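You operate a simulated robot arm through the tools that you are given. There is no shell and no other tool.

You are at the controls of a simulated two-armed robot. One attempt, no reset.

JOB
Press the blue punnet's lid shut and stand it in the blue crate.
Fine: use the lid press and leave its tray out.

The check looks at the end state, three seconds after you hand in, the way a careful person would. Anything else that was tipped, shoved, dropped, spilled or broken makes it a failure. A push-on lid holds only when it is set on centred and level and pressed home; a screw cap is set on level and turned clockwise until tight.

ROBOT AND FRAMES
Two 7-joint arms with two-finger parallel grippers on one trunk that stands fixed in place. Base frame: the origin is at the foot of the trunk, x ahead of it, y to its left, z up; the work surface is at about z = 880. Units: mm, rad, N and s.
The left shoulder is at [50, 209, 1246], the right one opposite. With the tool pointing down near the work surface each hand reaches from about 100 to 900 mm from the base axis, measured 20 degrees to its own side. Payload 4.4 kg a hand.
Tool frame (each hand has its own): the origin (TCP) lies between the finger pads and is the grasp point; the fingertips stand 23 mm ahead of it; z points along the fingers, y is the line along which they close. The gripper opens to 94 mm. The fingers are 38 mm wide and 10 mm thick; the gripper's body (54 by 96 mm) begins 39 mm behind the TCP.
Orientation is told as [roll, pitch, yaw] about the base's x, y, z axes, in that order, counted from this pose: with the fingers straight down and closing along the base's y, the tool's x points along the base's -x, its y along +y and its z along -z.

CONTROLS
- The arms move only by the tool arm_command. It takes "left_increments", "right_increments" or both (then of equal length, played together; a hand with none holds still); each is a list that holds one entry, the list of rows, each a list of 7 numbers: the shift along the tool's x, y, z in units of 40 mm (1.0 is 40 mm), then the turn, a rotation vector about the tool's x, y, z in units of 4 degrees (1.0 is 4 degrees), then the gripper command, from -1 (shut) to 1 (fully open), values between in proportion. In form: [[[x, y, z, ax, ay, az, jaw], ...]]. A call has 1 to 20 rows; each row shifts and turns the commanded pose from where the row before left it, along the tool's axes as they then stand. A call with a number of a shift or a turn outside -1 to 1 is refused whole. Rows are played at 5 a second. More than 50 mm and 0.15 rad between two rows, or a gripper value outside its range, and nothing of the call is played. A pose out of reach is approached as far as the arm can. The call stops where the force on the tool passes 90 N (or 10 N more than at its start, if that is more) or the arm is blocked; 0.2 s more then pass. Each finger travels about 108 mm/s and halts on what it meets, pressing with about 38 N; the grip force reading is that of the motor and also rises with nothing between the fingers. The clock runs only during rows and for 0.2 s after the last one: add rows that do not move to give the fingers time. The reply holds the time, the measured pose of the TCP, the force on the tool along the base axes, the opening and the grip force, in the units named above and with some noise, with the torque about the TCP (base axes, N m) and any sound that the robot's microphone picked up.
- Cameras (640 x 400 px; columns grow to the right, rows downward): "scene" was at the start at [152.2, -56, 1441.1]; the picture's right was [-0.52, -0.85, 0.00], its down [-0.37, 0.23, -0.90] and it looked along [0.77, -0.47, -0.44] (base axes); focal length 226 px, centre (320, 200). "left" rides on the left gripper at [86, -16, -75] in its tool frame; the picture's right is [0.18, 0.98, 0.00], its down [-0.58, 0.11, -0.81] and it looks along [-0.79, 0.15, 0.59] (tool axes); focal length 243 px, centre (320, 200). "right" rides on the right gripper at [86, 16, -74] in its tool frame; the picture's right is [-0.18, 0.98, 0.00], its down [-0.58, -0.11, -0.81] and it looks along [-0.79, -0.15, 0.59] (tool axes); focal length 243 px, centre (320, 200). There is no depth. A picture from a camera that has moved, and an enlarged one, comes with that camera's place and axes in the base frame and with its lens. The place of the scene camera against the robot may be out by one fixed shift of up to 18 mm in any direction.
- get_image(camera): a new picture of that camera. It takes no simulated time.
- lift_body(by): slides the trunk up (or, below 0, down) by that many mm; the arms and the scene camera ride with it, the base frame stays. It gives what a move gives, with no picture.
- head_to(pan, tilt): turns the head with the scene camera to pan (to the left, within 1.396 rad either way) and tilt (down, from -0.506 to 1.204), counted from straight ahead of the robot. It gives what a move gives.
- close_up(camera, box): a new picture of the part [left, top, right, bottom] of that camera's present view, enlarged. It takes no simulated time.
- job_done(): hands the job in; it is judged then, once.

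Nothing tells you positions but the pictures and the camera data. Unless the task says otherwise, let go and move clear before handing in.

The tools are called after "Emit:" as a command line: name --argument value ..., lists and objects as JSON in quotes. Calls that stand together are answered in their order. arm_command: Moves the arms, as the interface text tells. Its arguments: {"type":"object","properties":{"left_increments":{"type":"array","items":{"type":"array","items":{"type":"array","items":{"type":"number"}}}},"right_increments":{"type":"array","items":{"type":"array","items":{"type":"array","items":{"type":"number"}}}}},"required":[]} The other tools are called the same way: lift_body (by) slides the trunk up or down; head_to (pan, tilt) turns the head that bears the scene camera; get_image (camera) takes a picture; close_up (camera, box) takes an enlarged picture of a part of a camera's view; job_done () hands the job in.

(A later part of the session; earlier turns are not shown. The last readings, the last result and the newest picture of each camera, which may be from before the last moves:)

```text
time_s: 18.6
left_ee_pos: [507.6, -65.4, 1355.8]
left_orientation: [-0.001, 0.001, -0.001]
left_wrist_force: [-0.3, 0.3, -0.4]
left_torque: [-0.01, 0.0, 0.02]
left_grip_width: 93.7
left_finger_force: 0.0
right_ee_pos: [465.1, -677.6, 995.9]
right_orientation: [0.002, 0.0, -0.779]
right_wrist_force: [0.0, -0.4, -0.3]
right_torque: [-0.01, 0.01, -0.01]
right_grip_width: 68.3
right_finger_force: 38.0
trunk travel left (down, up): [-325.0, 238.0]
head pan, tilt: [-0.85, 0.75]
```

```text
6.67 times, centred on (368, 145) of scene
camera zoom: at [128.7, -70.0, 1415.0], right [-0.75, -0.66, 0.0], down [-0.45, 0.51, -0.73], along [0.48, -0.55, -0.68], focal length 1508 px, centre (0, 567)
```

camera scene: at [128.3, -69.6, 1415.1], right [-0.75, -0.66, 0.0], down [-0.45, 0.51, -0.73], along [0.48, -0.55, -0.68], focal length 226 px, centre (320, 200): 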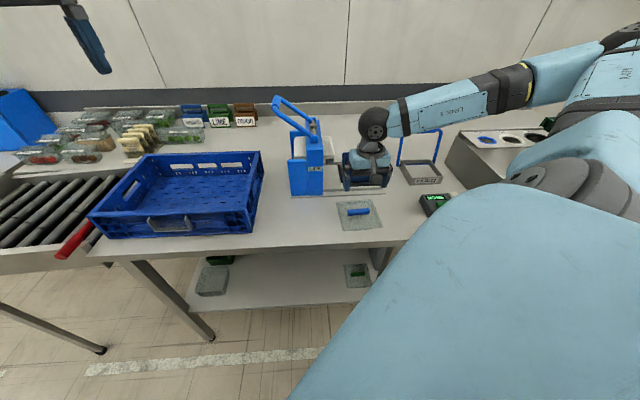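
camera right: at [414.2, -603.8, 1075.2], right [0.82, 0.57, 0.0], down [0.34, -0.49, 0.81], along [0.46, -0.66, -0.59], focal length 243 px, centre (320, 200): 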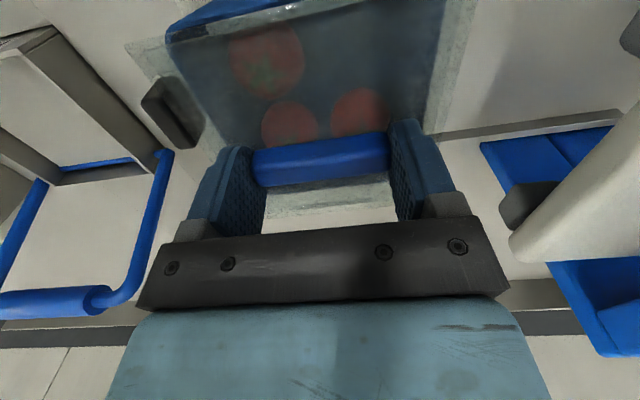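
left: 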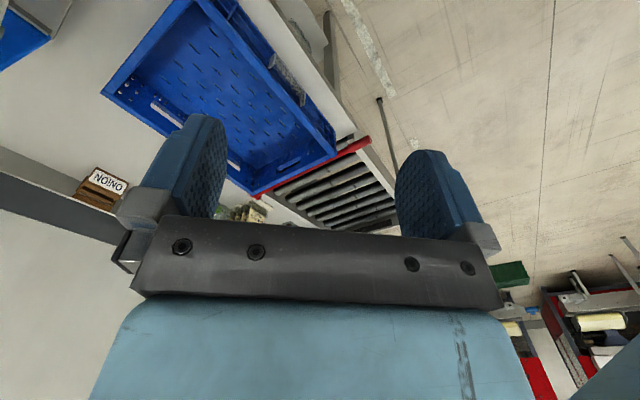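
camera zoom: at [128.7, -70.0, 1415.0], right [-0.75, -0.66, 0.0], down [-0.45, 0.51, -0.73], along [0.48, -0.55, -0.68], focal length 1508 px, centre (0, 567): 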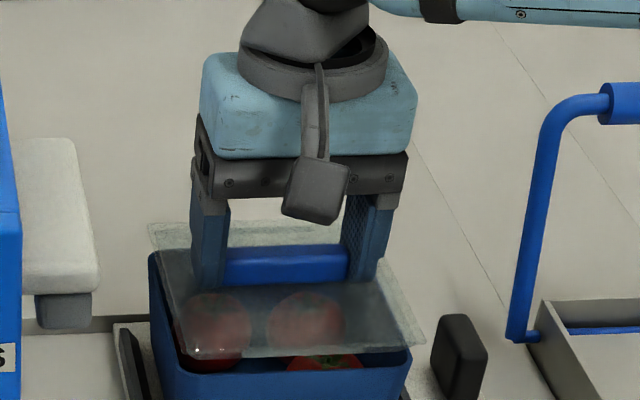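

Emit:
arm_command --right_increments '[[[0, 0, 0.04, 0, 0, 0, -1], [0, 0, 0.04, 0, 0, 0, -1], [0, 0, 0, 0, 0, 0, -1]]]'

Emit:
get_image --camera "right"

```text
time_s: 19.4
left_ee_pos: [507.0, -64.8, 1355.1]
left_orientation: [0.0, -0.001, -0.001]
left_wrist_force: [0.5, -1.2, 0.3]
left_torque: [0.02, -0.03, -0.01]
left_grip_width: 94.2
left_finger_force: 0.0
right_ee_pos: [464.1, -676.9, 992.3]
right_orientation: [0.002, 0.001, -0.78]
right_wrist_force: [0.4, -0.1, -0.1]
right_torque: [0.0, 0.01, -0.05]
right_grip_width: 68.1
right_finger_force: 38.3
trunk travel left (down, up): [-325.0, 238.0]
head pan, tilt: [-0.85, 0.75]
```

```text
taken
camera right: at [413.3, -604.6, 1066.3], right [0.82, 0.57, 0.0], down [0.34, -0.49, 0.81], along [0.46, -0.66, -0.59], focal length 243 px, centre (320, 200)
```

right: 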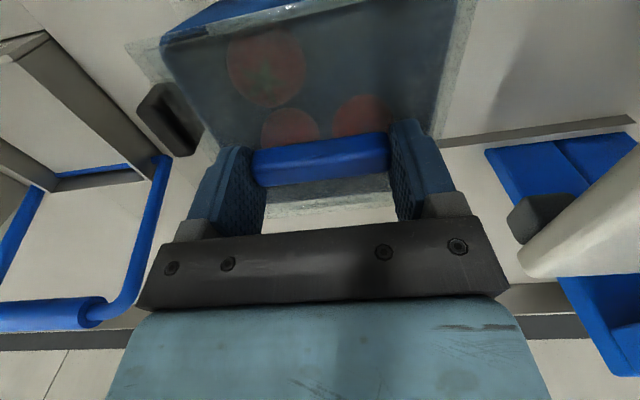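

Emit:
close_up --camera "right" --box '[120, 0, 250, 80]'

Emit:
close_up --camera "right" --box '[380, 0, 510, 80]'

Emit:
close_up --camera "right" --box '[240, 160, 420, 240]'

```text
4.92 times, centred on (185, 40) of right
camera zoom: at [413.3, -604.6, 1066.3], right [0.82, 0.57, 0.0], down [0.34, -0.49, 0.81], along [0.46, -0.66, -0.59], focal length 1194 px, centre (985, 988)
```

zoom: 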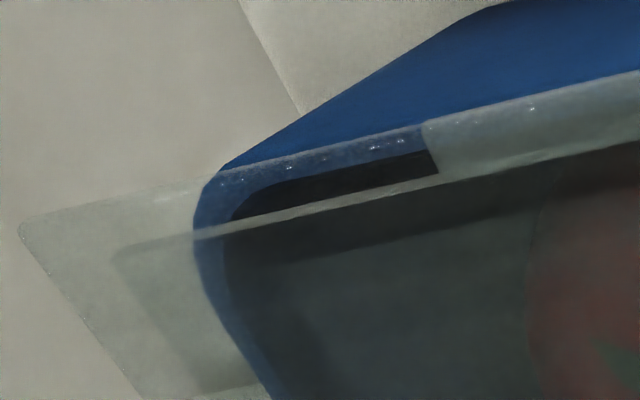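

```text
4.92 times, centred on (445, 40) of right
camera zoom: at [413.3, -604.6, 1066.3], right [0.82, 0.57, 0.0], down [0.34, -0.49, 0.81], along [0.46, -0.66, -0.59], focal length 1194 px, centre (-295, 988)
```

zoom: 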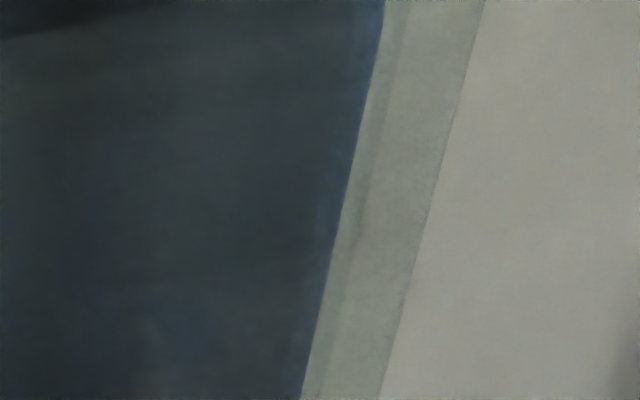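

```text
3.56 times, centred on (330, 200) of right
camera zoom: at [413.3, -604.6, 1066.3], right [0.82, 0.57, 0.0], down [0.34, -0.49, 0.81], along [0.46, -0.66, -0.59], focal length 863 px, centre (284, 200)
```

zoom: 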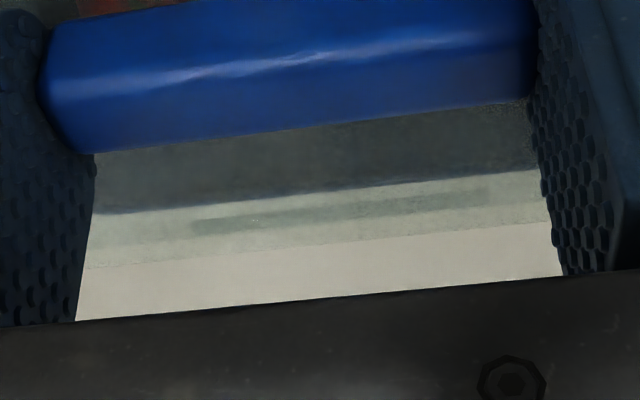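

Emit:
arm_command --right_increments '[[[0.02, 0.012, 0.03, 0, 0, 0, -1], [0, 0, 0.03, 0, 0, 0, -1], [0, 0, 0, 0, 0, 0, -1]]]'

Emit:
get_image --camera "right"

Emit:
close_up --camera "scene" --box '[335, 130, 399, 170]'

```text
time_s: 20.2
left_ee_pos: [507.1, -65.5, 1356.5]
left_orientation: [0.0, 0.0, 0.0]
left_wrist_force: [-0.2, -0.6, 0.1]
left_torque: [0.01, 0.02, 0.01]
left_grip_width: 94.3
left_finger_force: 0.0
right_ee_pos: [464.3, -676.3, 989.7]
right_orientation: [0.001, 0.001, -0.78]
right_wrist_force: [0.9, -0.3, -0.2]
right_torque: [0.02, 0.0, 0.05]
right_grip_width: 67.7
right_finger_force: 37.8
trunk travel left (down, up): [-325.0, 238.0]
head pan, tilt: [-0.85, 0.75]
```

```text
taken
camera right: at [413.2, -603.8, 1063.5], right [0.82, 0.57, 0.0], down [0.34, -0.49, 0.81], along [0.46, -0.66, -0.59], focal length 243 px, centre (320, 200)
```

right: 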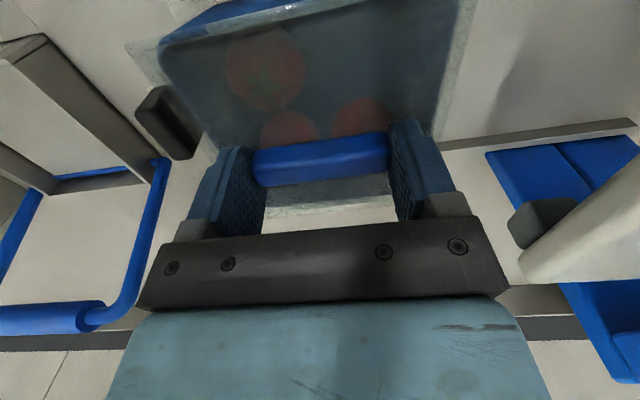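

```text
10.00 times, centred on (367, 150) of scene
camera zoom: at [128.7, -70.1, 1415.0], right [-0.75, -0.66, 0.0], down [-0.45, 0.51, -0.73], along [0.48, -0.55, -0.68], focal length 2262 px, centre (-150, 700)
```

zoom: 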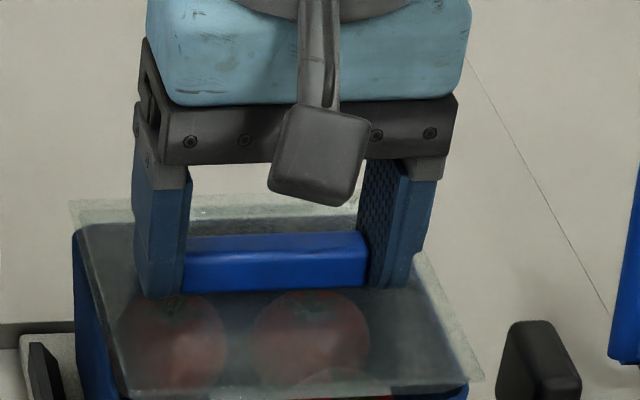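

Emit:
close_up --camera "scene" --box '[335, 148, 399, 188]'

Emit:
close_up --camera "right" --box '[120, 0, 250, 80]'

Emit:
close_up --camera "right" --box '[380, 0, 510, 80]'

Emit:
close_up --camera "right" --box '[240, 160, 420, 240]'

```text
10.00 times, centred on (367, 168) of scene
camera zoom: at [128.7, -70.1, 1415.0], right [-0.75, -0.66, 0.0], down [-0.45, 0.51, -0.73], along [0.48, -0.55, -0.68], focal length 2262 px, centre (-150, 520)
```

zoom: 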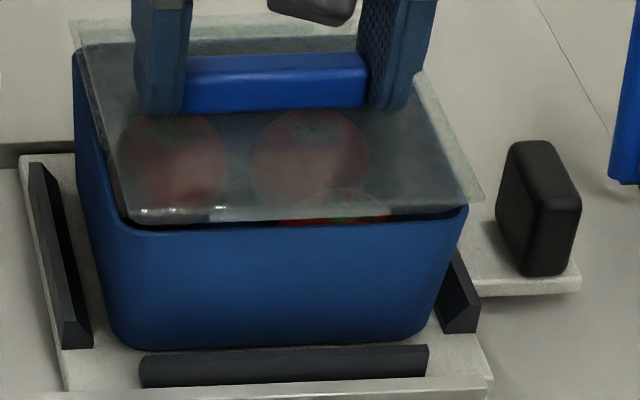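

```text
4.92 times, centred on (185, 40) of right
camera zoom: at [413.2, -603.8, 1063.5], right [0.82, 0.57, 0.0], down [0.34, -0.49, 0.81], along [0.46, -0.66, -0.59], focal length 1194 px, centre (985, 988)
```

zoom: 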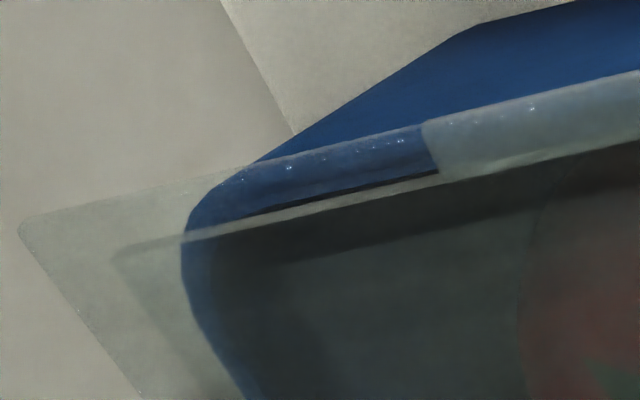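

```text
4.92 times, centred on (445, 40) of right
camera zoom: at [413.2, -603.8, 1063.5], right [0.82, 0.57, 0.0], down [0.34, -0.49, 0.81], along [0.46, -0.66, -0.59], focal length 1194 px, centre (-295, 988)
```

zoom: 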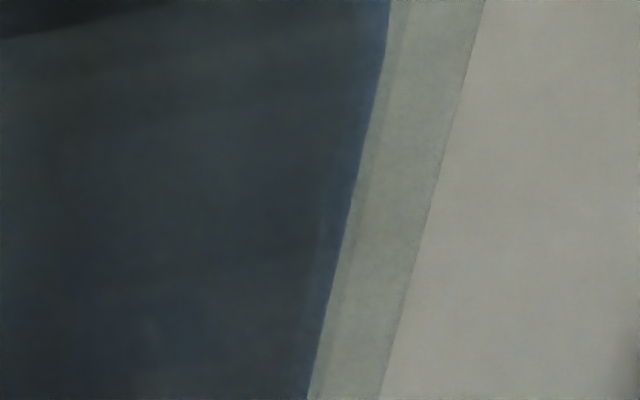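

```text
3.56 times, centred on (330, 200) of right
camera zoom: at [413.2, -603.8, 1063.5], right [0.82, 0.57, 0.0], down [0.34, -0.49, 0.81], along [0.46, -0.66, -0.59], focal length 863 px, centre (284, 200)
```

zoom: 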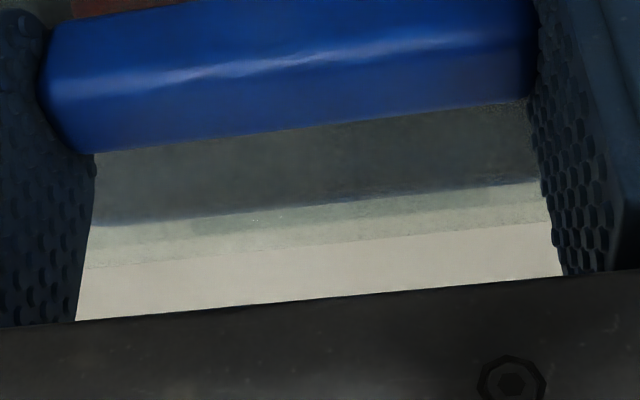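

Emit:
close_up --camera "scene" --box '[340, 150, 372, 175]'

Emit:
close_up --camera "scene" --box '[365, 150, 397, 175]'

Emit:
close_up --camera "right" --box '[150, 10, 230, 60]'

```text
16.00 times, centred on (356, 162) of scene
camera zoom: at [128.7, -70.1, 1415.0], right [-0.75, -0.66, 0.0], down [-0.45, 0.51, -0.73], along [0.48, -0.55, -0.68], focal length 3620 px, centre (-256, 800)
```

zoom: 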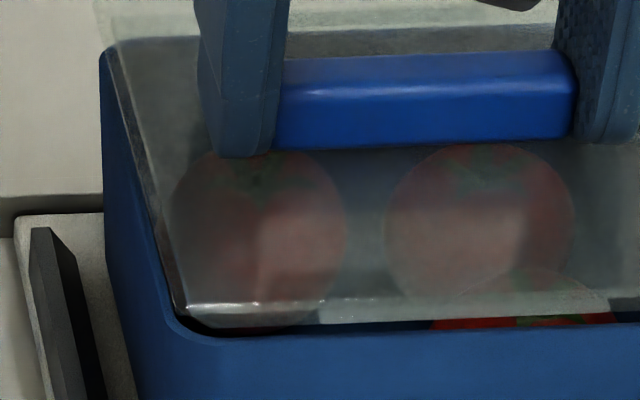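

```text
16.00 times, centred on (381, 162) of scene
camera zoom: at [128.7, -70.1, 1415.0], right [-0.75, -0.66, 0.0], down [-0.45, 0.51, -0.73], along [0.48, -0.55, -0.68], focal length 3620 px, centre (-656, 800)
```

zoom: 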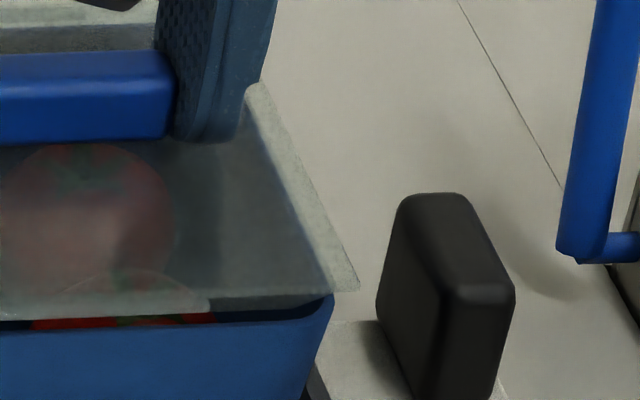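

```text
8.00 times, centred on (190, 35) of right
camera zoom: at [413.2, -603.8, 1063.5], right [0.82, 0.57, 0.0], down [0.34, -0.49, 0.81], along [0.46, -0.66, -0.59], focal length 1941 px, centre (1360, 1520)
```

zoom: 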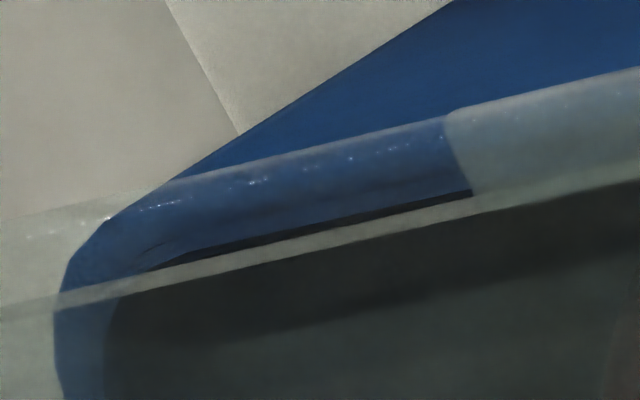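

Emit:
arm_command --right_increments '[[[0.04, 0.01, 0, 0, 0, 0, -1], [0, 0, 0.03, 0, 0, 0, -1], [0, 0, 0.02, 0, 0, 0, -1], [0, 0, 0, 0, 0, 0, -1]]]'

```text
time_s: 21.2
left_ee_pos: [507.2, -65.9, 1356.0]
left_orientation: [-0.003, 0.0, 0.001]
left_wrist_force: [0.2, 0.3, -0.2]
left_torque: [0.03, 0.01, 0.02]
left_grip_width: 94.3
left_finger_force: 0.0
right_ee_pos: [463.0, -675.1, 986.8]
right_orientation: [0.001, 0.003, -0.78]
right_wrist_force: [0.8, -0.1, 2.0]
right_torque: [0.11, -0.05, -0.07]
right_grip_width: 68.2
right_finger_force: 38.0
trunk travel left (down, up): [-325.0, 238.0]
head pan, tilt: [-0.85, 0.75]
```

Emit:
get_image --camera "right"

Emit:
close_up --camera "right" --box '[120, 0, 250, 80]'

Emit:
close_up --camera "right" --box '[380, 0, 510, 80]'

Emit:
close_up --camera "right" --box '[240, 160, 420, 240]'

Emit:
close_up --camera "scene" --box '[335, 148, 399, 188]'

```text
taken
camera right: at [412.3, -603.0, 1060.8], right [0.82, 0.57, 0.0], down [0.34, -0.49, 0.81], along [0.46, -0.66, -0.59], focal length 243 px, centre (320, 200)
```

right: 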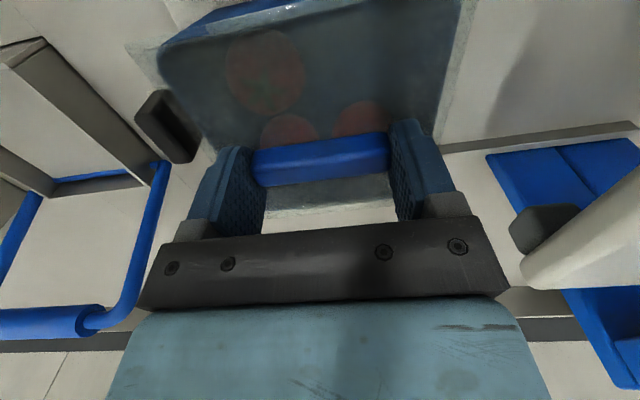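

```text
4.92 times, centred on (185, 40) of right
camera zoom: at [412.3, -603.0, 1060.8], right [0.82, 0.57, 0.0], down [0.34, -0.49, 0.81], along [0.46, -0.66, -0.59], focal length 1194 px, centre (985, 988)
```

zoom: 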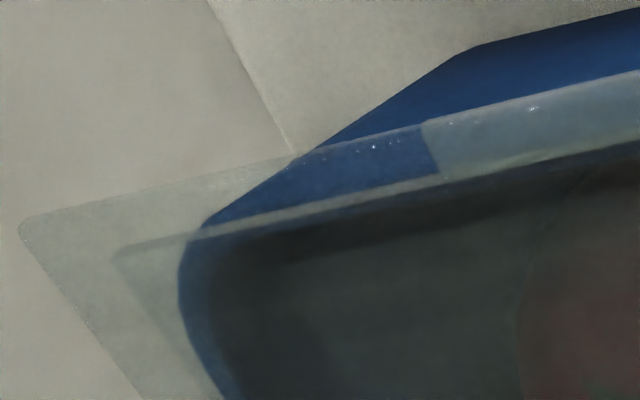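

```text
4.92 times, centred on (445, 40) of right
camera zoom: at [412.3, -603.0, 1060.8], right [0.82, 0.57, 0.0], down [0.34, -0.49, 0.81], along [0.46, -0.66, -0.59], focal length 1194 px, centre (-295, 988)
```

zoom: 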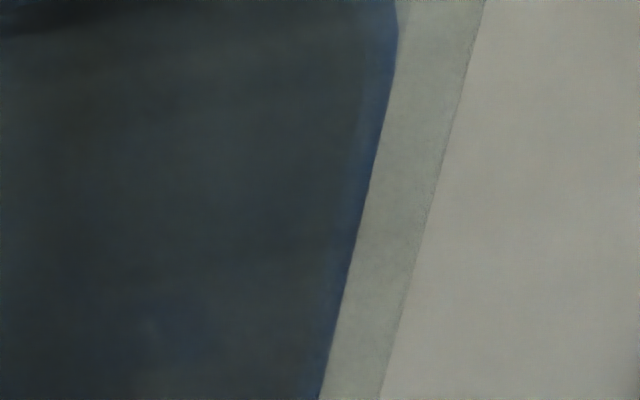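

```text
3.56 times, centred on (330, 200) of right
camera zoom: at [412.3, -603.0, 1060.8], right [0.82, 0.57, 0.0], down [0.34, -0.49, 0.81], along [0.46, -0.66, -0.59], focal length 863 px, centre (284, 200)
```

zoom: 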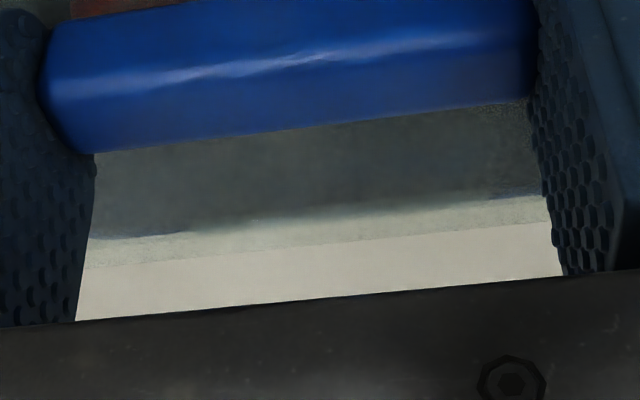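

```text
10.00 times, centred on (367, 168) of scene
camera zoom: at [128.7, -70.0, 1415.0], right [-0.75, -0.66, 0.0], down [-0.45, 0.51, -0.73], along [0.48, -0.55, -0.68], focal length 2262 px, centre (-150, 520)
```

zoom: 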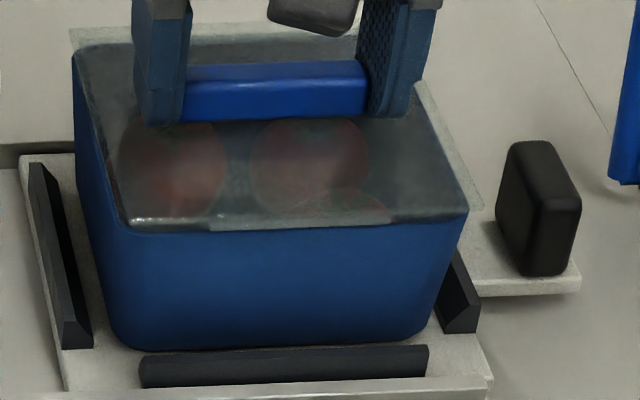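

Emit:
close_up --camera "scene" --box '[344, 162, 364, 174]'

Emit:
close_up --camera "scene" --box '[366, 160, 386, 172]'

Emit:
close_up --camera "scene" --box '[338, 147, 358, 159]'

Emit:
close_up --camera "right" --box '[150, 20, 214, 60]'

```text
16.00 times, centred on (354, 168) of scene
camera zoom: at [128.7, -70.0, 1415.0], right [-0.75, -0.66, 0.0], down [-0.45, 0.51, -0.73], along [0.48, -0.55, -0.68], focal length 3620 px, centre (-224, 712)
```

zoom: 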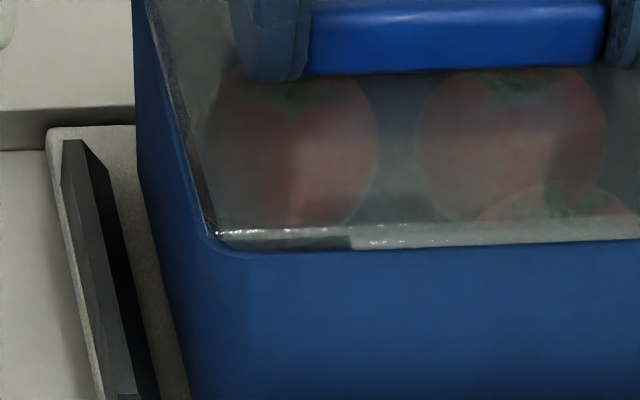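

```text
16.00 times, centred on (376, 166) of scene
camera zoom: at [128.7, -70.0, 1415.0], right [-0.75, -0.66, 0.0], down [-0.45, 0.51, -0.73], along [0.48, -0.55, -0.68], focal length 3620 px, centre (-576, 744)
```

zoom: 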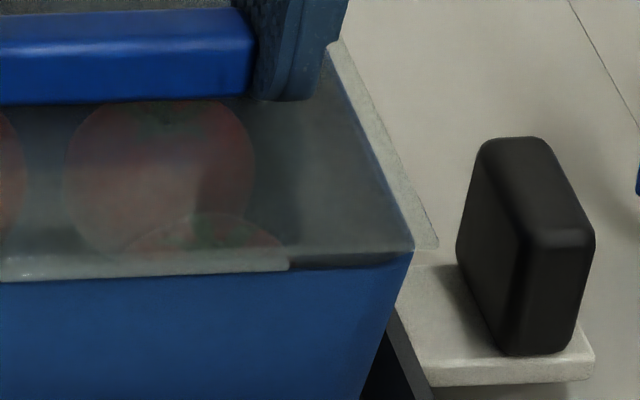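

```text
16.00 times, centred on (348, 153) of scene
camera zoom: at [128.7, -70.0, 1415.0], right [-0.75, -0.66, 0.0], down [-0.45, 0.51, -0.73], along [0.48, -0.55, -0.68], focal length 3620 px, centre (-128, 952)
```

zoom: 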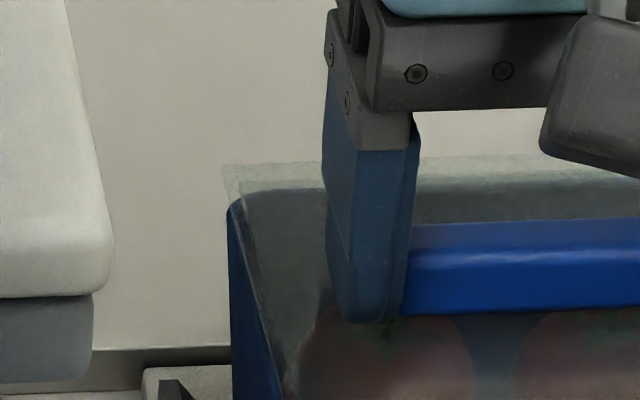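

```text
10.00 times, centred on (182, 40) of right
camera zoom: at [412.3, -603.0, 1060.8], right [0.82, 0.57, 0.0], down [0.34, -0.49, 0.81], along [0.46, -0.66, -0.59], focal length 2426 px, centre (1700, 1800)
```

zoom: 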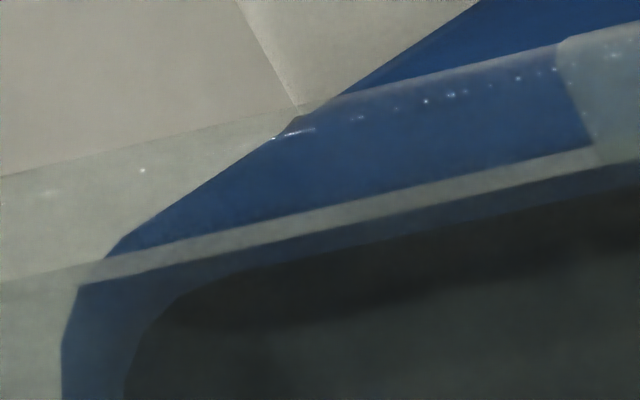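

The lid is centred to within about 1 mm and has just touched the rim. I'll nudge about 0.5 mm sideways and lower a little more, watching force and torque.

Emit:
arm_command --right_increments '[[[0, 0.012, 0.012, 0, 0, 0, -1], [0, 0, 0.012, 0, 0, 0, -1], [0, 0, 0, 0, 0, 0, -1]]]'

```text
time_s: 22.0
left_ee_pos: [507.2, -65.7, 1355.6]
left_orientation: [0.001, 0.0, 0.001]
left_wrist_force: [0.4, 0.2, -0.2]
left_torque: [-0.07, -0.02, -0.02]
left_grip_width: 93.9
left_finger_force: 0.1
right_ee_pos: [463.0, -673.5, 987.0]
right_orientation: [0.002, 0.002, -0.78]
right_wrist_force: [0.7, -0.6, 2.0]
right_torque: [0.07, 0.02, -0.02]
right_grip_width: 68.1
right_finger_force: 38.3
trunk travel left (down, up): [-325.0, 238.0]
head pan, tilt: [-0.85, 0.75]
```

Emit:
arm_command --right_increments '[[[0, 0, 0.02, 0, 0, 0, -1], [0, 0, 0.02, 0, 0, 0, -1], [0, 0, 0, 0, 0, 0, -1]]]'

Emit:
close_up --camera "scene" --box '[335, 148, 399, 188]'

Emit:
close_up --camera "right" --box '[120, 0, 250, 80]'

```text
time_s: 22.8
left_ee_pos: [506.2, -65.3, 1355.8]
left_orientation: [0.0, 0.0, -0.001]
left_wrist_force: [-0.5, -1.1, 0.0]
left_torque: [0.0, -0.02, 0.0]
left_grip_width: 94.0
left_finger_force: 0.1
right_ee_pos: [464.1, -674.3, 984.9]
right_orientation: [0.002, 0.0, -0.78]
right_wrist_force: [1.5, -0.9, 2.6]
right_torque: [0.07, 0.07, -0.01]
right_grip_width: 68.1
right_finger_force: 38.1
trunk travel left (down, up): [-325.0, 238.0]
head pan, tilt: [-0.85, 0.75]
```

```text
10.00 times, centred on (367, 168) of scene
camera zoom: at [128.6, -69.8, 1415.0], right [-0.75, -0.66, 0.0], down [-0.45, 0.51, -0.73], along [0.48, -0.55, -0.68], focal length 2262 px, centre (-150, 520)
```

zoom: 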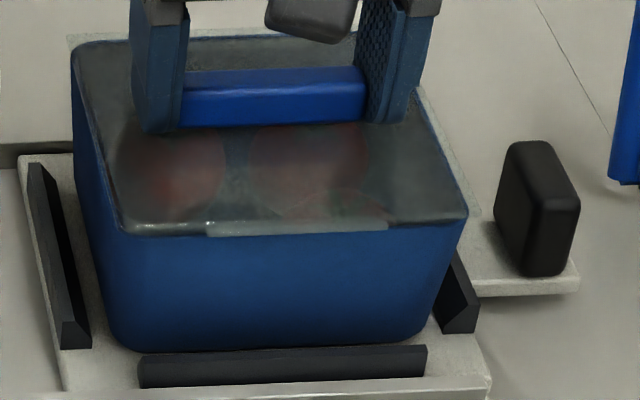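

```text
4.92 times, centred on (185, 40) of right
camera zoom: at [412.1, -601.5, 1059.1], right [0.82, 0.57, 0.0], down [0.34, -0.49, 0.81], along [0.46, -0.66, -0.59], focal length 1194 px, centre (985, 988)
```

zoom: 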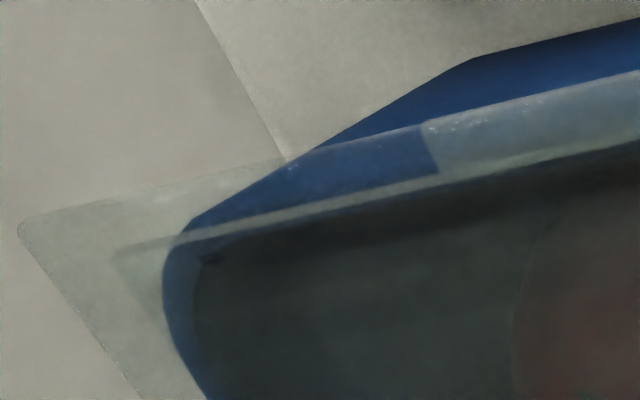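

Emit:
arm_command --right_increments '[[[-0.02, 0, 0, 0, 0, 0, -1], [0, 0, 0, 0, 0, 0, -1], [0, 0, 0, 0, 0, 0, -1]]]'

Emit:
close_up --camera "right" --box '[150, 20, 214, 60]'

Emit:
close_up --camera "right" --box '[380, 0, 510, 80]'

Emit:
close_up --camera "right" --box '[240, 160, 420, 240]'

```text
time_s: 23.6
left_ee_pos: [507.5, -65.4, 1355.0]
left_orientation: [-0.001, -0.001, 0.0]
left_wrist_force: [-0.2, 0.0, -0.6]
left_torque: [-0.02, 0.02, 0.02]
left_grip_width: 93.9
left_finger_force: 0.1
right_ee_pos: [462.8, -675.3, 985.2]
right_orientation: [0.002, 0.002, -0.779]
right_wrist_force: [1.5, -2.2, 1.5]
right_torque: [0.01, 0.03, 0.02]
right_grip_width: 67.8
right_finger_force: 38.5
trunk travel left (down, up): [-325.0, 238.0]
head pan, tilt: [-0.85, 0.75]
```

```text
10.00 times, centred on (182, 40) of right
camera zoom: at [412.5, -602.8, 1058.8], right [0.82, 0.57, 0.0], down [0.34, -0.49, 0.81], along [0.46, -0.66, -0.59], focal length 2426 px, centre (1700, 1800)
```

zoom: 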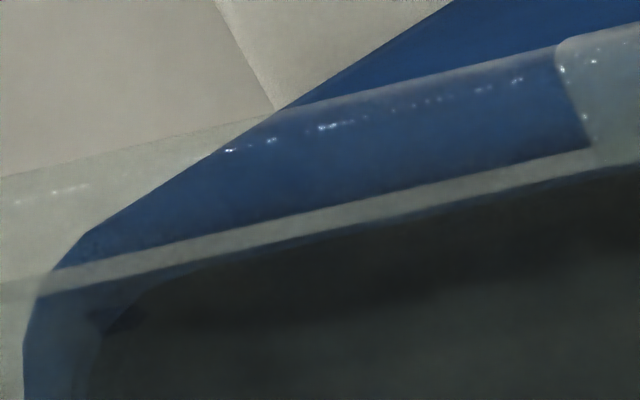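

```text
4.92 times, centred on (445, 40) of right
camera zoom: at [412.5, -602.8, 1058.8], right [0.82, 0.57, 0.0], down [0.34, -0.49, 0.81], along [0.46, -0.66, -0.59], focal length 1194 px, centre (-295, 988)
```

zoom: 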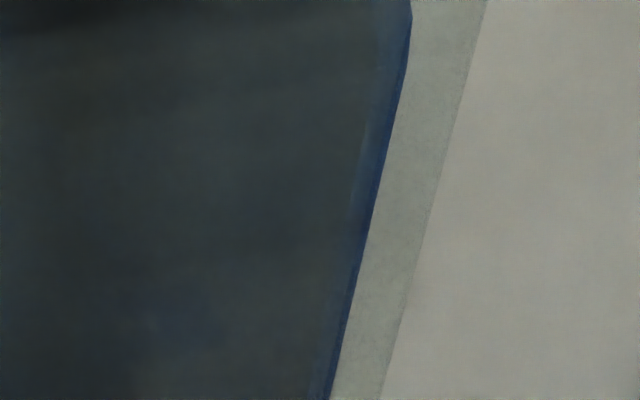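

```text
3.56 times, centred on (330, 200) of right
camera zoom: at [412.5, -602.8, 1058.8], right [0.82, 0.57, 0.0], down [0.34, -0.49, 0.81], along [0.46, -0.66, -0.59], focal length 863 px, centre (284, 200)
```

zoom: 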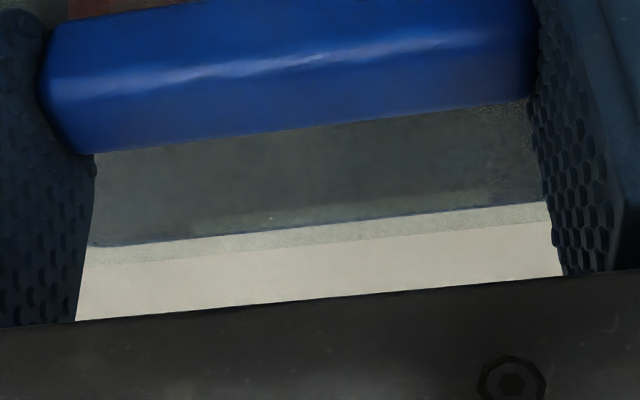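

Emit:
arm_command --right_increments '[[[0, 0, 0, 0, 0, 0, -1]]]'

Emit:
close_up --camera "right" --box '[140, 40, 236, 100]'

Emit:
close_up --camera "scene" --box '[335, 148, 399, 188]'

```text
time_s: 24.0
left_ee_pos: [506.0, -66.6, 1356.1]
left_orientation: [0.0, -0.001, 0.0]
left_wrist_force: [-0.6, 0.1, -0.3]
left_torque: [0.0, 0.03, -0.01]
left_grip_width: 93.7
left_finger_force: 0.0
right_ee_pos: [464.1, -674.4, 984.2]
right_orientation: [0.003, 0.001, -0.78]
right_wrist_force: [0.9, -0.7, 0.2]
right_torque: [-0.02, 0.03, -0.02]
right_grip_width: 68.0
right_finger_force: 38.3
trunk travel left (down, up): [-325.0, 238.0]
head pan, tilt: [-0.85, 0.75]
```

```text
6.67 times, centred on (188, 70) of right
camera zoom: at [412.5, -602.7, 1058.8], right [0.82, 0.57, 0.0], down [0.34, -0.49, 0.81], along [0.46, -0.66, -0.59], focal length 1618 px, centre (1200, 1067)
```

zoom: 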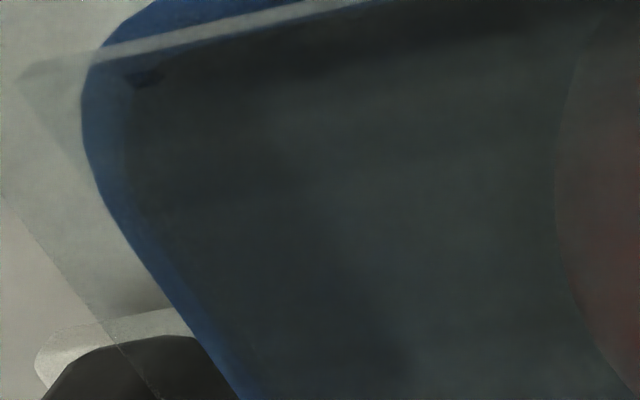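

```text
10.00 times, centred on (367, 168) of scene
camera zoom: at [128.7, -70.1, 1415.0], right [-0.75, -0.66, 0.0], down [-0.45, 0.51, -0.73], along [0.48, -0.55, -0.68], focal length 2262 px, centre (-150, 520)
```

zoom: 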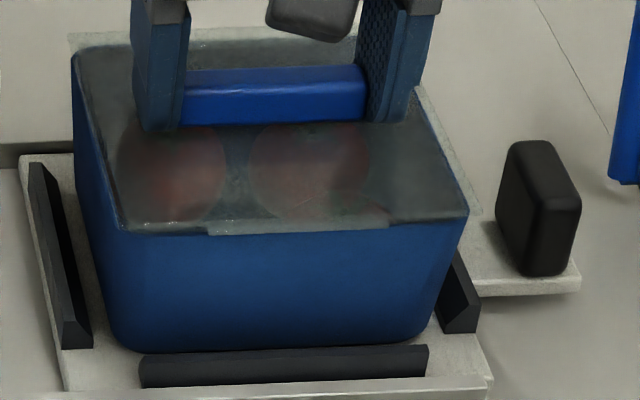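

Emit:
arm_command --right_increments '[[[0.008, 0.008, 0.02, 0, 0, 0, -1], [0, 0, 0.02, 0, 0, 0, -1], [0, 0, 0, 0, 0, 0, -1], [0, 0, 0, 0, 0, 0, -1]]]'

```text
time_s: 25.0
left_ee_pos: [506.6, -64.9, 1355.2]
left_orientation: [0.0, 0.002, 0.0]
left_wrist_force: [-0.4, -0.6, 0.0]
left_torque: [0.01, -0.01, 0.0]
left_grip_width: 94.0
left_finger_force: 0.1
right_ee_pos: [463.4, -674.6, 983.4]
right_orientation: [0.003, 0.001, -0.78]
right_wrist_force: [1.5, -1.3, 3.5]
right_torque: [0.1, 0.09, -0.01]
right_grip_width: 68.2
right_finger_force: 38.0
trunk travel left (down, up): [-325.0, 238.0]
head pan, tilt: [-0.85, 0.75]
```

Emit:
arm_command --right_increments '[[[0, 0, 0.02, 0, 0, 0, -1], [0, 0, 0.01, 0, 0, 0, -1], [0, 0, 0, 0, 0, 0, -1], [0, 0, 0, 0, 0, 0, -1]]]'

Emit:
close_up --camera "right" --box '[120, 0, 250, 80]'

Emit:
close_up --camera "scene" --box '[344, 162, 364, 174]'

Emit:
close_up --camera "scene" --box '[366, 160, 386, 172]'

```text
time_s: 26.0
left_ee_pos: [507.1, -64.7, 1356.5]
left_orientation: [0.001, 0.0, -0.001]
left_wrist_force: [-0.7, -0.7, 0.6]
left_torque: [0.03, -0.01, 0.0]
left_grip_width: 94.1
left_finger_force: 0.1
right_ee_pos: [464.9, -674.1, 983.7]
right_orientation: [0.003, 0.0, -0.778]
right_wrist_force: [0.8, -1.7, 6.3]
right_torque: [0.18, 0.26, 0.05]
right_grip_width: 68.0
right_finger_force: 38.4
trunk travel left (down, up): [-325.0, 238.0]
head pan, tilt: [-0.85, 0.75]
```

```text
4.92 times, centred on (185, 40) of right
camera zoom: at [412.9, -601.6, 1056.7], right [0.82, 0.57, 0.0], down [0.34, -0.49, 0.81], along [0.46, -0.66, -0.59], focal length 1194 px, centre (985, 988)
```

zoom: 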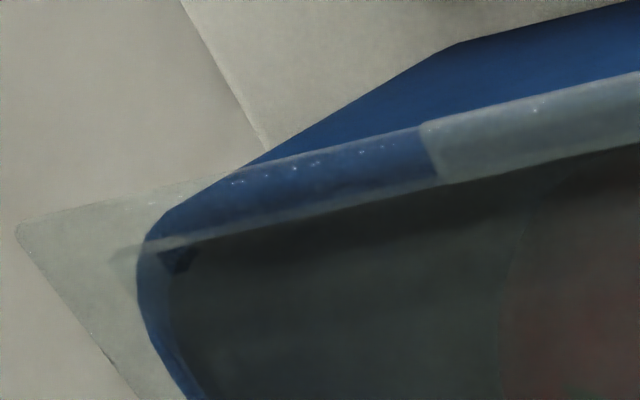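

```text
16.00 times, centred on (354, 168) of scene
camera zoom: at [128.3, -69.5, 1415.1], right [-0.75, -0.66, 0.0], down [-0.45, 0.51, -0.73], along [0.48, -0.55, -0.68], focal length 3620 px, centre (-224, 712)
```

zoom: 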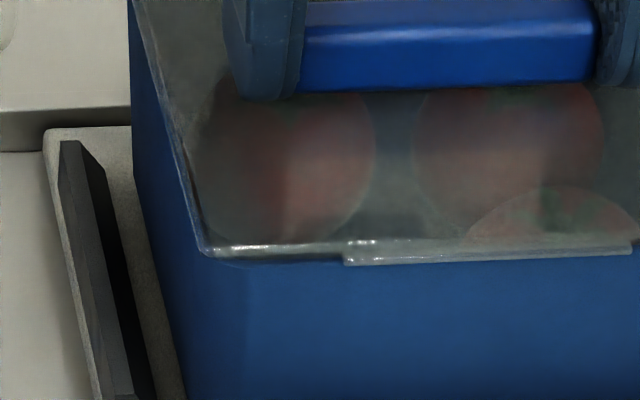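

```text
16.00 times, centred on (376, 166) of scene
camera zoom: at [128.3, -69.5, 1415.1], right [-0.75, -0.66, 0.0], down [-0.45, 0.51, -0.73], along [0.48, -0.55, -0.68], focal length 3620 px, centre (-576, 744)
```

zoom: 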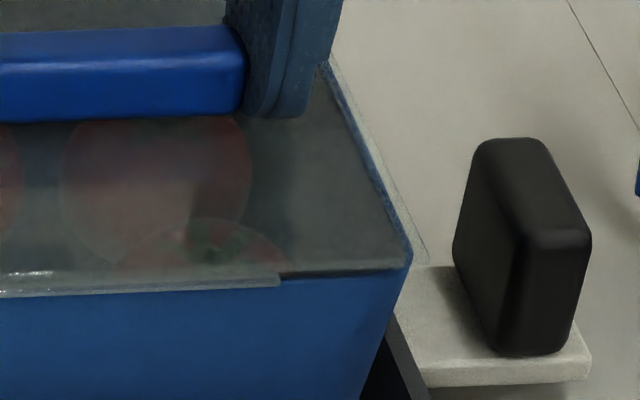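

The lid is resting on the rim and centred within about 1 mm, with light contact of about 6 N. I'll release it gently.

Emit:
arm_command --right_increments '[[[0, 0, 0, 0, 0, 0, 0.55], [0, 0, 0, 0, 0, 0, 0.7], [0, 0, 0, 0, 0, 0, 0.85], [0, 0, 0, 0, 0, 0, 1], [0, 0, 0, 0, 0, 0, 1]]]'

Emit:
get_image --camera "right"

Emit:
close_up --camera "scene" --box '[335, 140, 399, 180]'

```text
time_s: 27.2
left_ee_pos: [506.5, -66.6, 1355.1]
left_orientation: [-0.001, -0.001, 0.0]
left_wrist_force: [0.8, 0.0, -0.2]
left_torque: [0.02, 0.0, 0.01]
left_grip_width: 94.0
left_finger_force: 0.1
right_ee_pos: [464.1, -673.6, 982.6]
right_orientation: [0.004, 0.004, -0.78]
right_wrist_force: [-0.1, 0.4, -0.7]
right_torque: [0.0, 0.0, 0.01]
right_grip_width: 93.9
right_finger_force: 0.1
trunk travel left (down, up): [-325.0, 238.0]
head pan, tilt: [-0.85, 0.75]
```

```text
taken
camera right: at [413.0, -601.9, 1056.2], right [0.82, 0.57, 0.0], down [0.34, -0.49, 0.81], along [0.46, -0.66, -0.59], focal length 243 px, centre (320, 200)
```

right: 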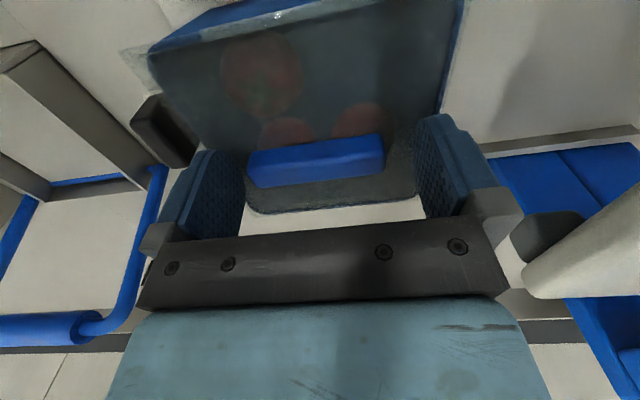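

```text
10.00 times, centred on (367, 160) of scene
camera zoom: at [128.7, -70.0, 1415.0], right [-0.75, -0.66, 0.0], down [-0.45, 0.51, -0.73], along [0.48, -0.55, -0.68], focal length 2262 px, centre (-150, 600)
```

zoom: 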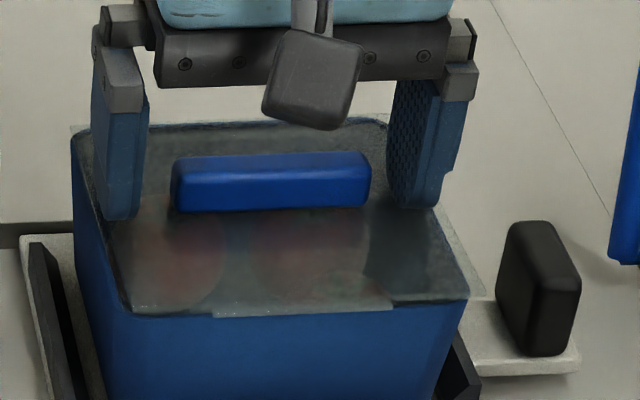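

The bar seems to have shifted slightly on release. I'll raise the hand straight up and check the lid's centring on the rim.

Emit:
arm_command --right_increments '[[[0, 0, -0.4, 0, 0, 0, 1], [0, 0, -0.8, 0, 0, 0, 1], [0, 0, -0.8, 0, 0, 0, 1], [0, 0, 0, 0, 0, 0, 1]]]'

Emit:
get_image --camera "right"

Emit:
close_up --camera "right" --box '[190, 0, 430, 150]'

Emit:
close_up --camera "scene" --box '[335, 140, 399, 180]'

```text
time_s: 28.2
left_ee_pos: [507.5, -65.3, 1354.7]
left_orientation: [0.001, 0.0, 0.001]
left_wrist_force: [-0.6, -0.3, 0.0]
left_torque: [-0.01, 0.03, 0.01]
left_grip_width: 94.1
left_finger_force: 0.1
right_ee_pos: [465.5, -675.3, 1062.8]
right_orientation: [0.002, 0.002, -0.78]
right_wrist_force: [0.4, 0.6, -0.1]
right_torque: [0.0, -0.05, 0.0]
right_grip_width: 93.8
right_finger_force: 0.0
trunk travel left (down, up): [-325.0, 238.0]
head pan, tilt: [-0.85, 0.75]
```

```text
taken
camera right: at [413.0, -603.2, 1136.9], right [0.82, 0.57, 0.0], down [0.34, -0.49, 0.81], along [0.46, -0.66, -0.59], focal length 243 px, centre (320, 200)
```

right: 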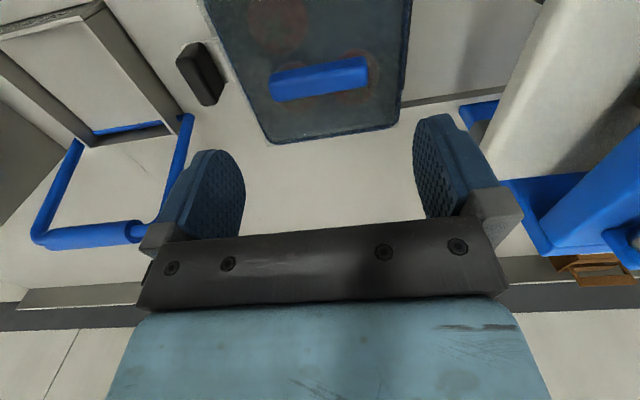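

```text
2.67 times, centred on (310, 75) of right
camera zoom: at [413.0, -603.2, 1136.9], right [0.82, 0.57, 0.0], down [0.34, -0.49, 0.81], along [0.46, -0.66, -0.59], focal length 647 px, centre (347, 533)
```

zoom: 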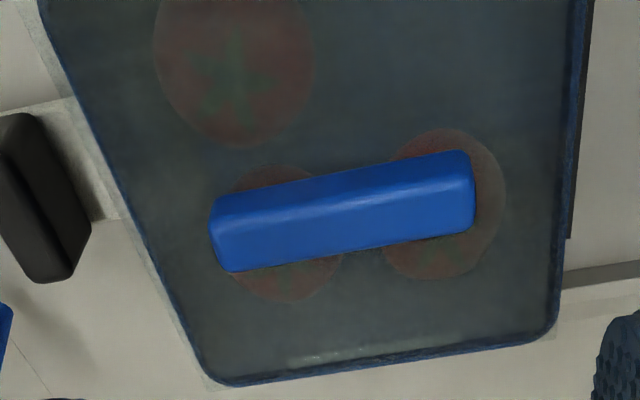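

```text
10.00 times, centred on (367, 160) of scene
camera zoom: at [129.0, -70.5, 1414.9], right [-0.75, -0.66, 0.0], down [-0.45, 0.51, -0.73], along [0.48, -0.55, -0.68], focal length 2262 px, centre (-150, 600)
```

zoom: 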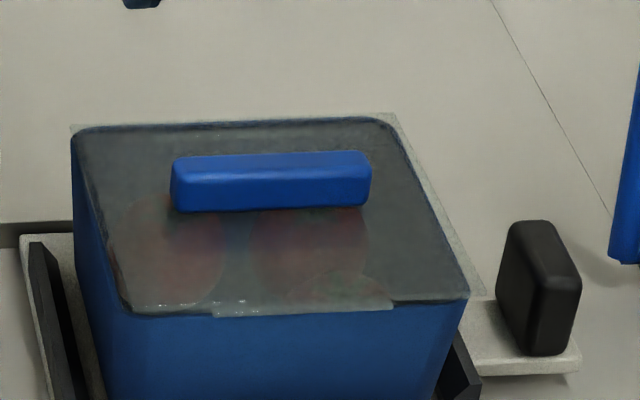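

Emit:
close_up --camera "right" --box '[230, 90, 310, 150]'

Emit:
close_up --camera "right" --box '[360, 80, 440, 140]'

Emit:
close_up --camera "right" --box '[190, 0, 270, 50]'

Emit:
close_up --camera "right" --box '[370, 0, 450, 50]'

```text
6.67 times, centred on (270, 120) of right
camera zoom: at [413.0, -603.2, 1136.9], right [0.82, 0.57, 0.0], down [0.34, -0.49, 0.81], along [0.46, -0.66, -0.59], focal length 1618 px, centre (653, 733)
```

zoom: 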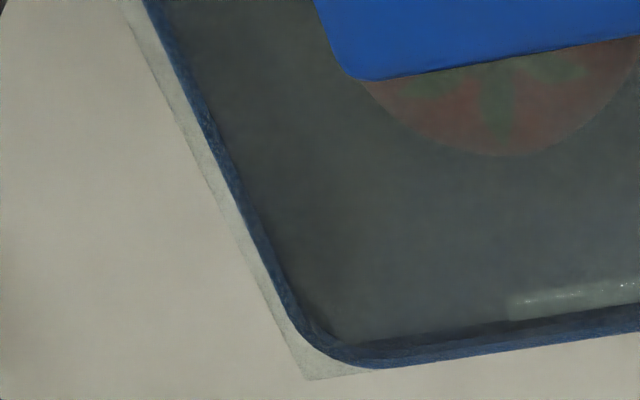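

```text
6.67 times, centred on (400, 110) of right
camera zoom: at [413.0, -603.2, 1136.9], right [0.82, 0.57, 0.0], down [0.34, -0.49, 0.81], along [0.46, -0.66, -0.59], focal length 1618 px, centre (-213, 800)
```

zoom: 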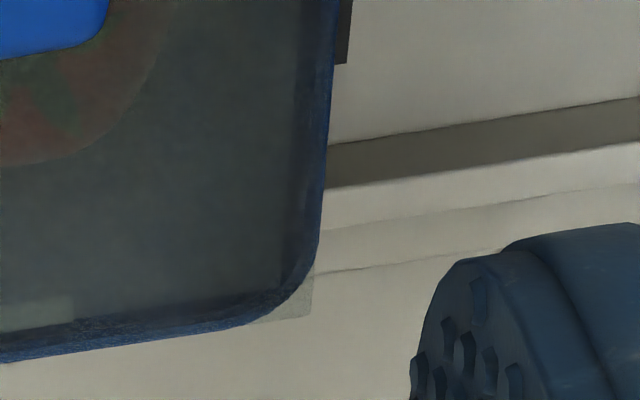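

```text
8.00 times, centred on (230, 25) of right
camera zoom: at [413.0, -603.2, 1136.9], right [0.82, 0.57, 0.0], down [0.34, -0.49, 0.81], along [0.46, -0.66, -0.59], focal length 1941 px, centre (1040, 1600)
```

zoom: 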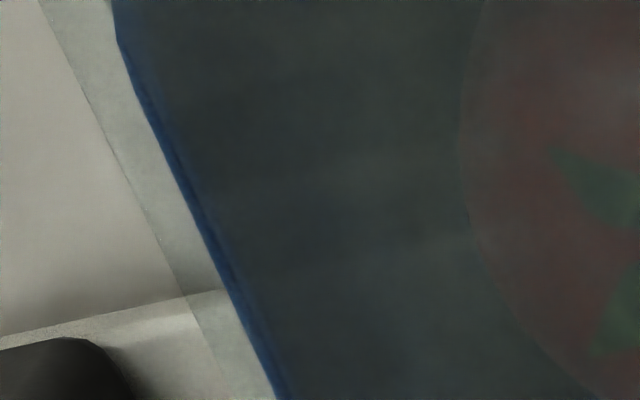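

```text
8.00 times, centred on (410, 25) of right
camera zoom: at [413.0, -603.2, 1136.9], right [0.82, 0.57, 0.0], down [0.34, -0.49, 0.81], along [0.46, -0.66, -0.59], focal length 1941 px, centre (-400, 1600)
```

zoom: 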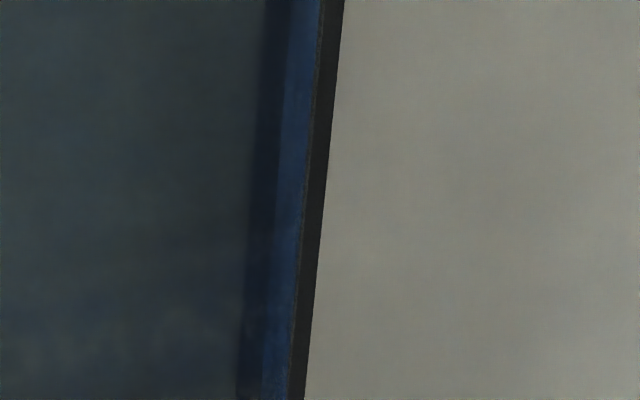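

Emit:
arm_command --right_increments '[[[0.7, 0, -0.6, 0, 0, 0, 1], [0.7, 0, -0.6, 0, 0, 0, 1], [0, 0, 0, 0, 0, 0, 1]]]'

Emit:
get_image --camera "right"

Emit:
close_up --camera "right" --box '[210, 0, 410, 125]'

```text
time_s: 29.0
left_ee_pos: [507.7, -66.9, 1355.0]
left_orientation: [0.002, 0.001, -0.001]
left_wrist_force: [0.0, -0.5, -0.7]
left_torque: [0.03, 0.03, -0.01]
left_grip_width: 94.1
left_finger_force: 0.0
right_ee_pos: [423.3, -635.7, 1111.7]
right_orientation: [0.002, 0.002, -0.781]
right_wrist_force: [1.3, 0.5, -0.1]
right_torque: [0.02, 0.01, -0.01]
right_grip_width: 94.3
right_finger_force: 0.1
trunk travel left (down, up): [-325.0, 238.0]
head pan, tilt: [-0.85, 0.75]
```

```text
taken
camera right: at [371.4, -562.9, 1185.3], right [0.82, 0.57, 0.0], down [0.34, -0.49, 0.8], along [0.46, -0.66, -0.59], focal length 243 px, centre (320, 200)
```

right: 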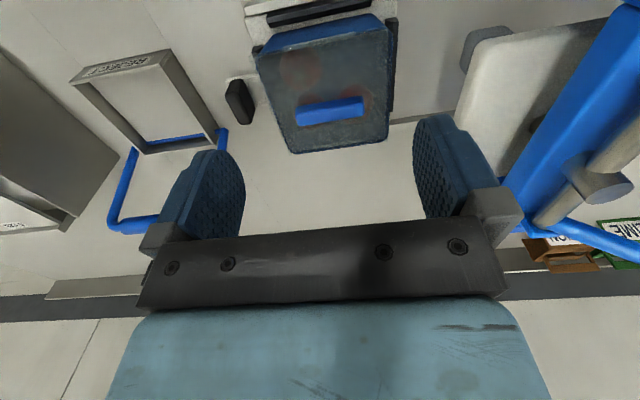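

```text
3.20 times, centred on (310, 62) of right
camera zoom: at [371.4, -562.9, 1185.3], right [0.82, 0.57, 0.0], down [0.34, -0.49, 0.8], along [0.46, -0.66, -0.59], focal length 776 px, centre (352, 640)
```

zoom: 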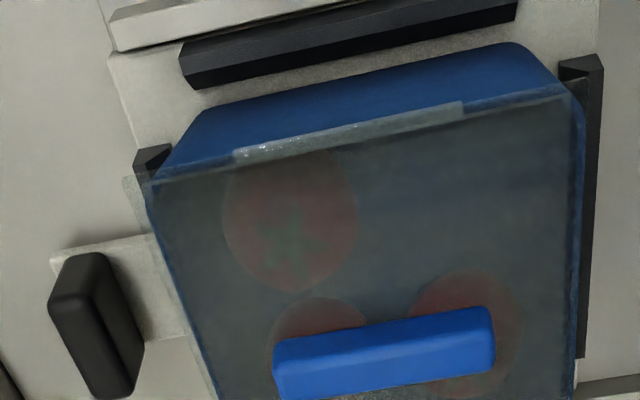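

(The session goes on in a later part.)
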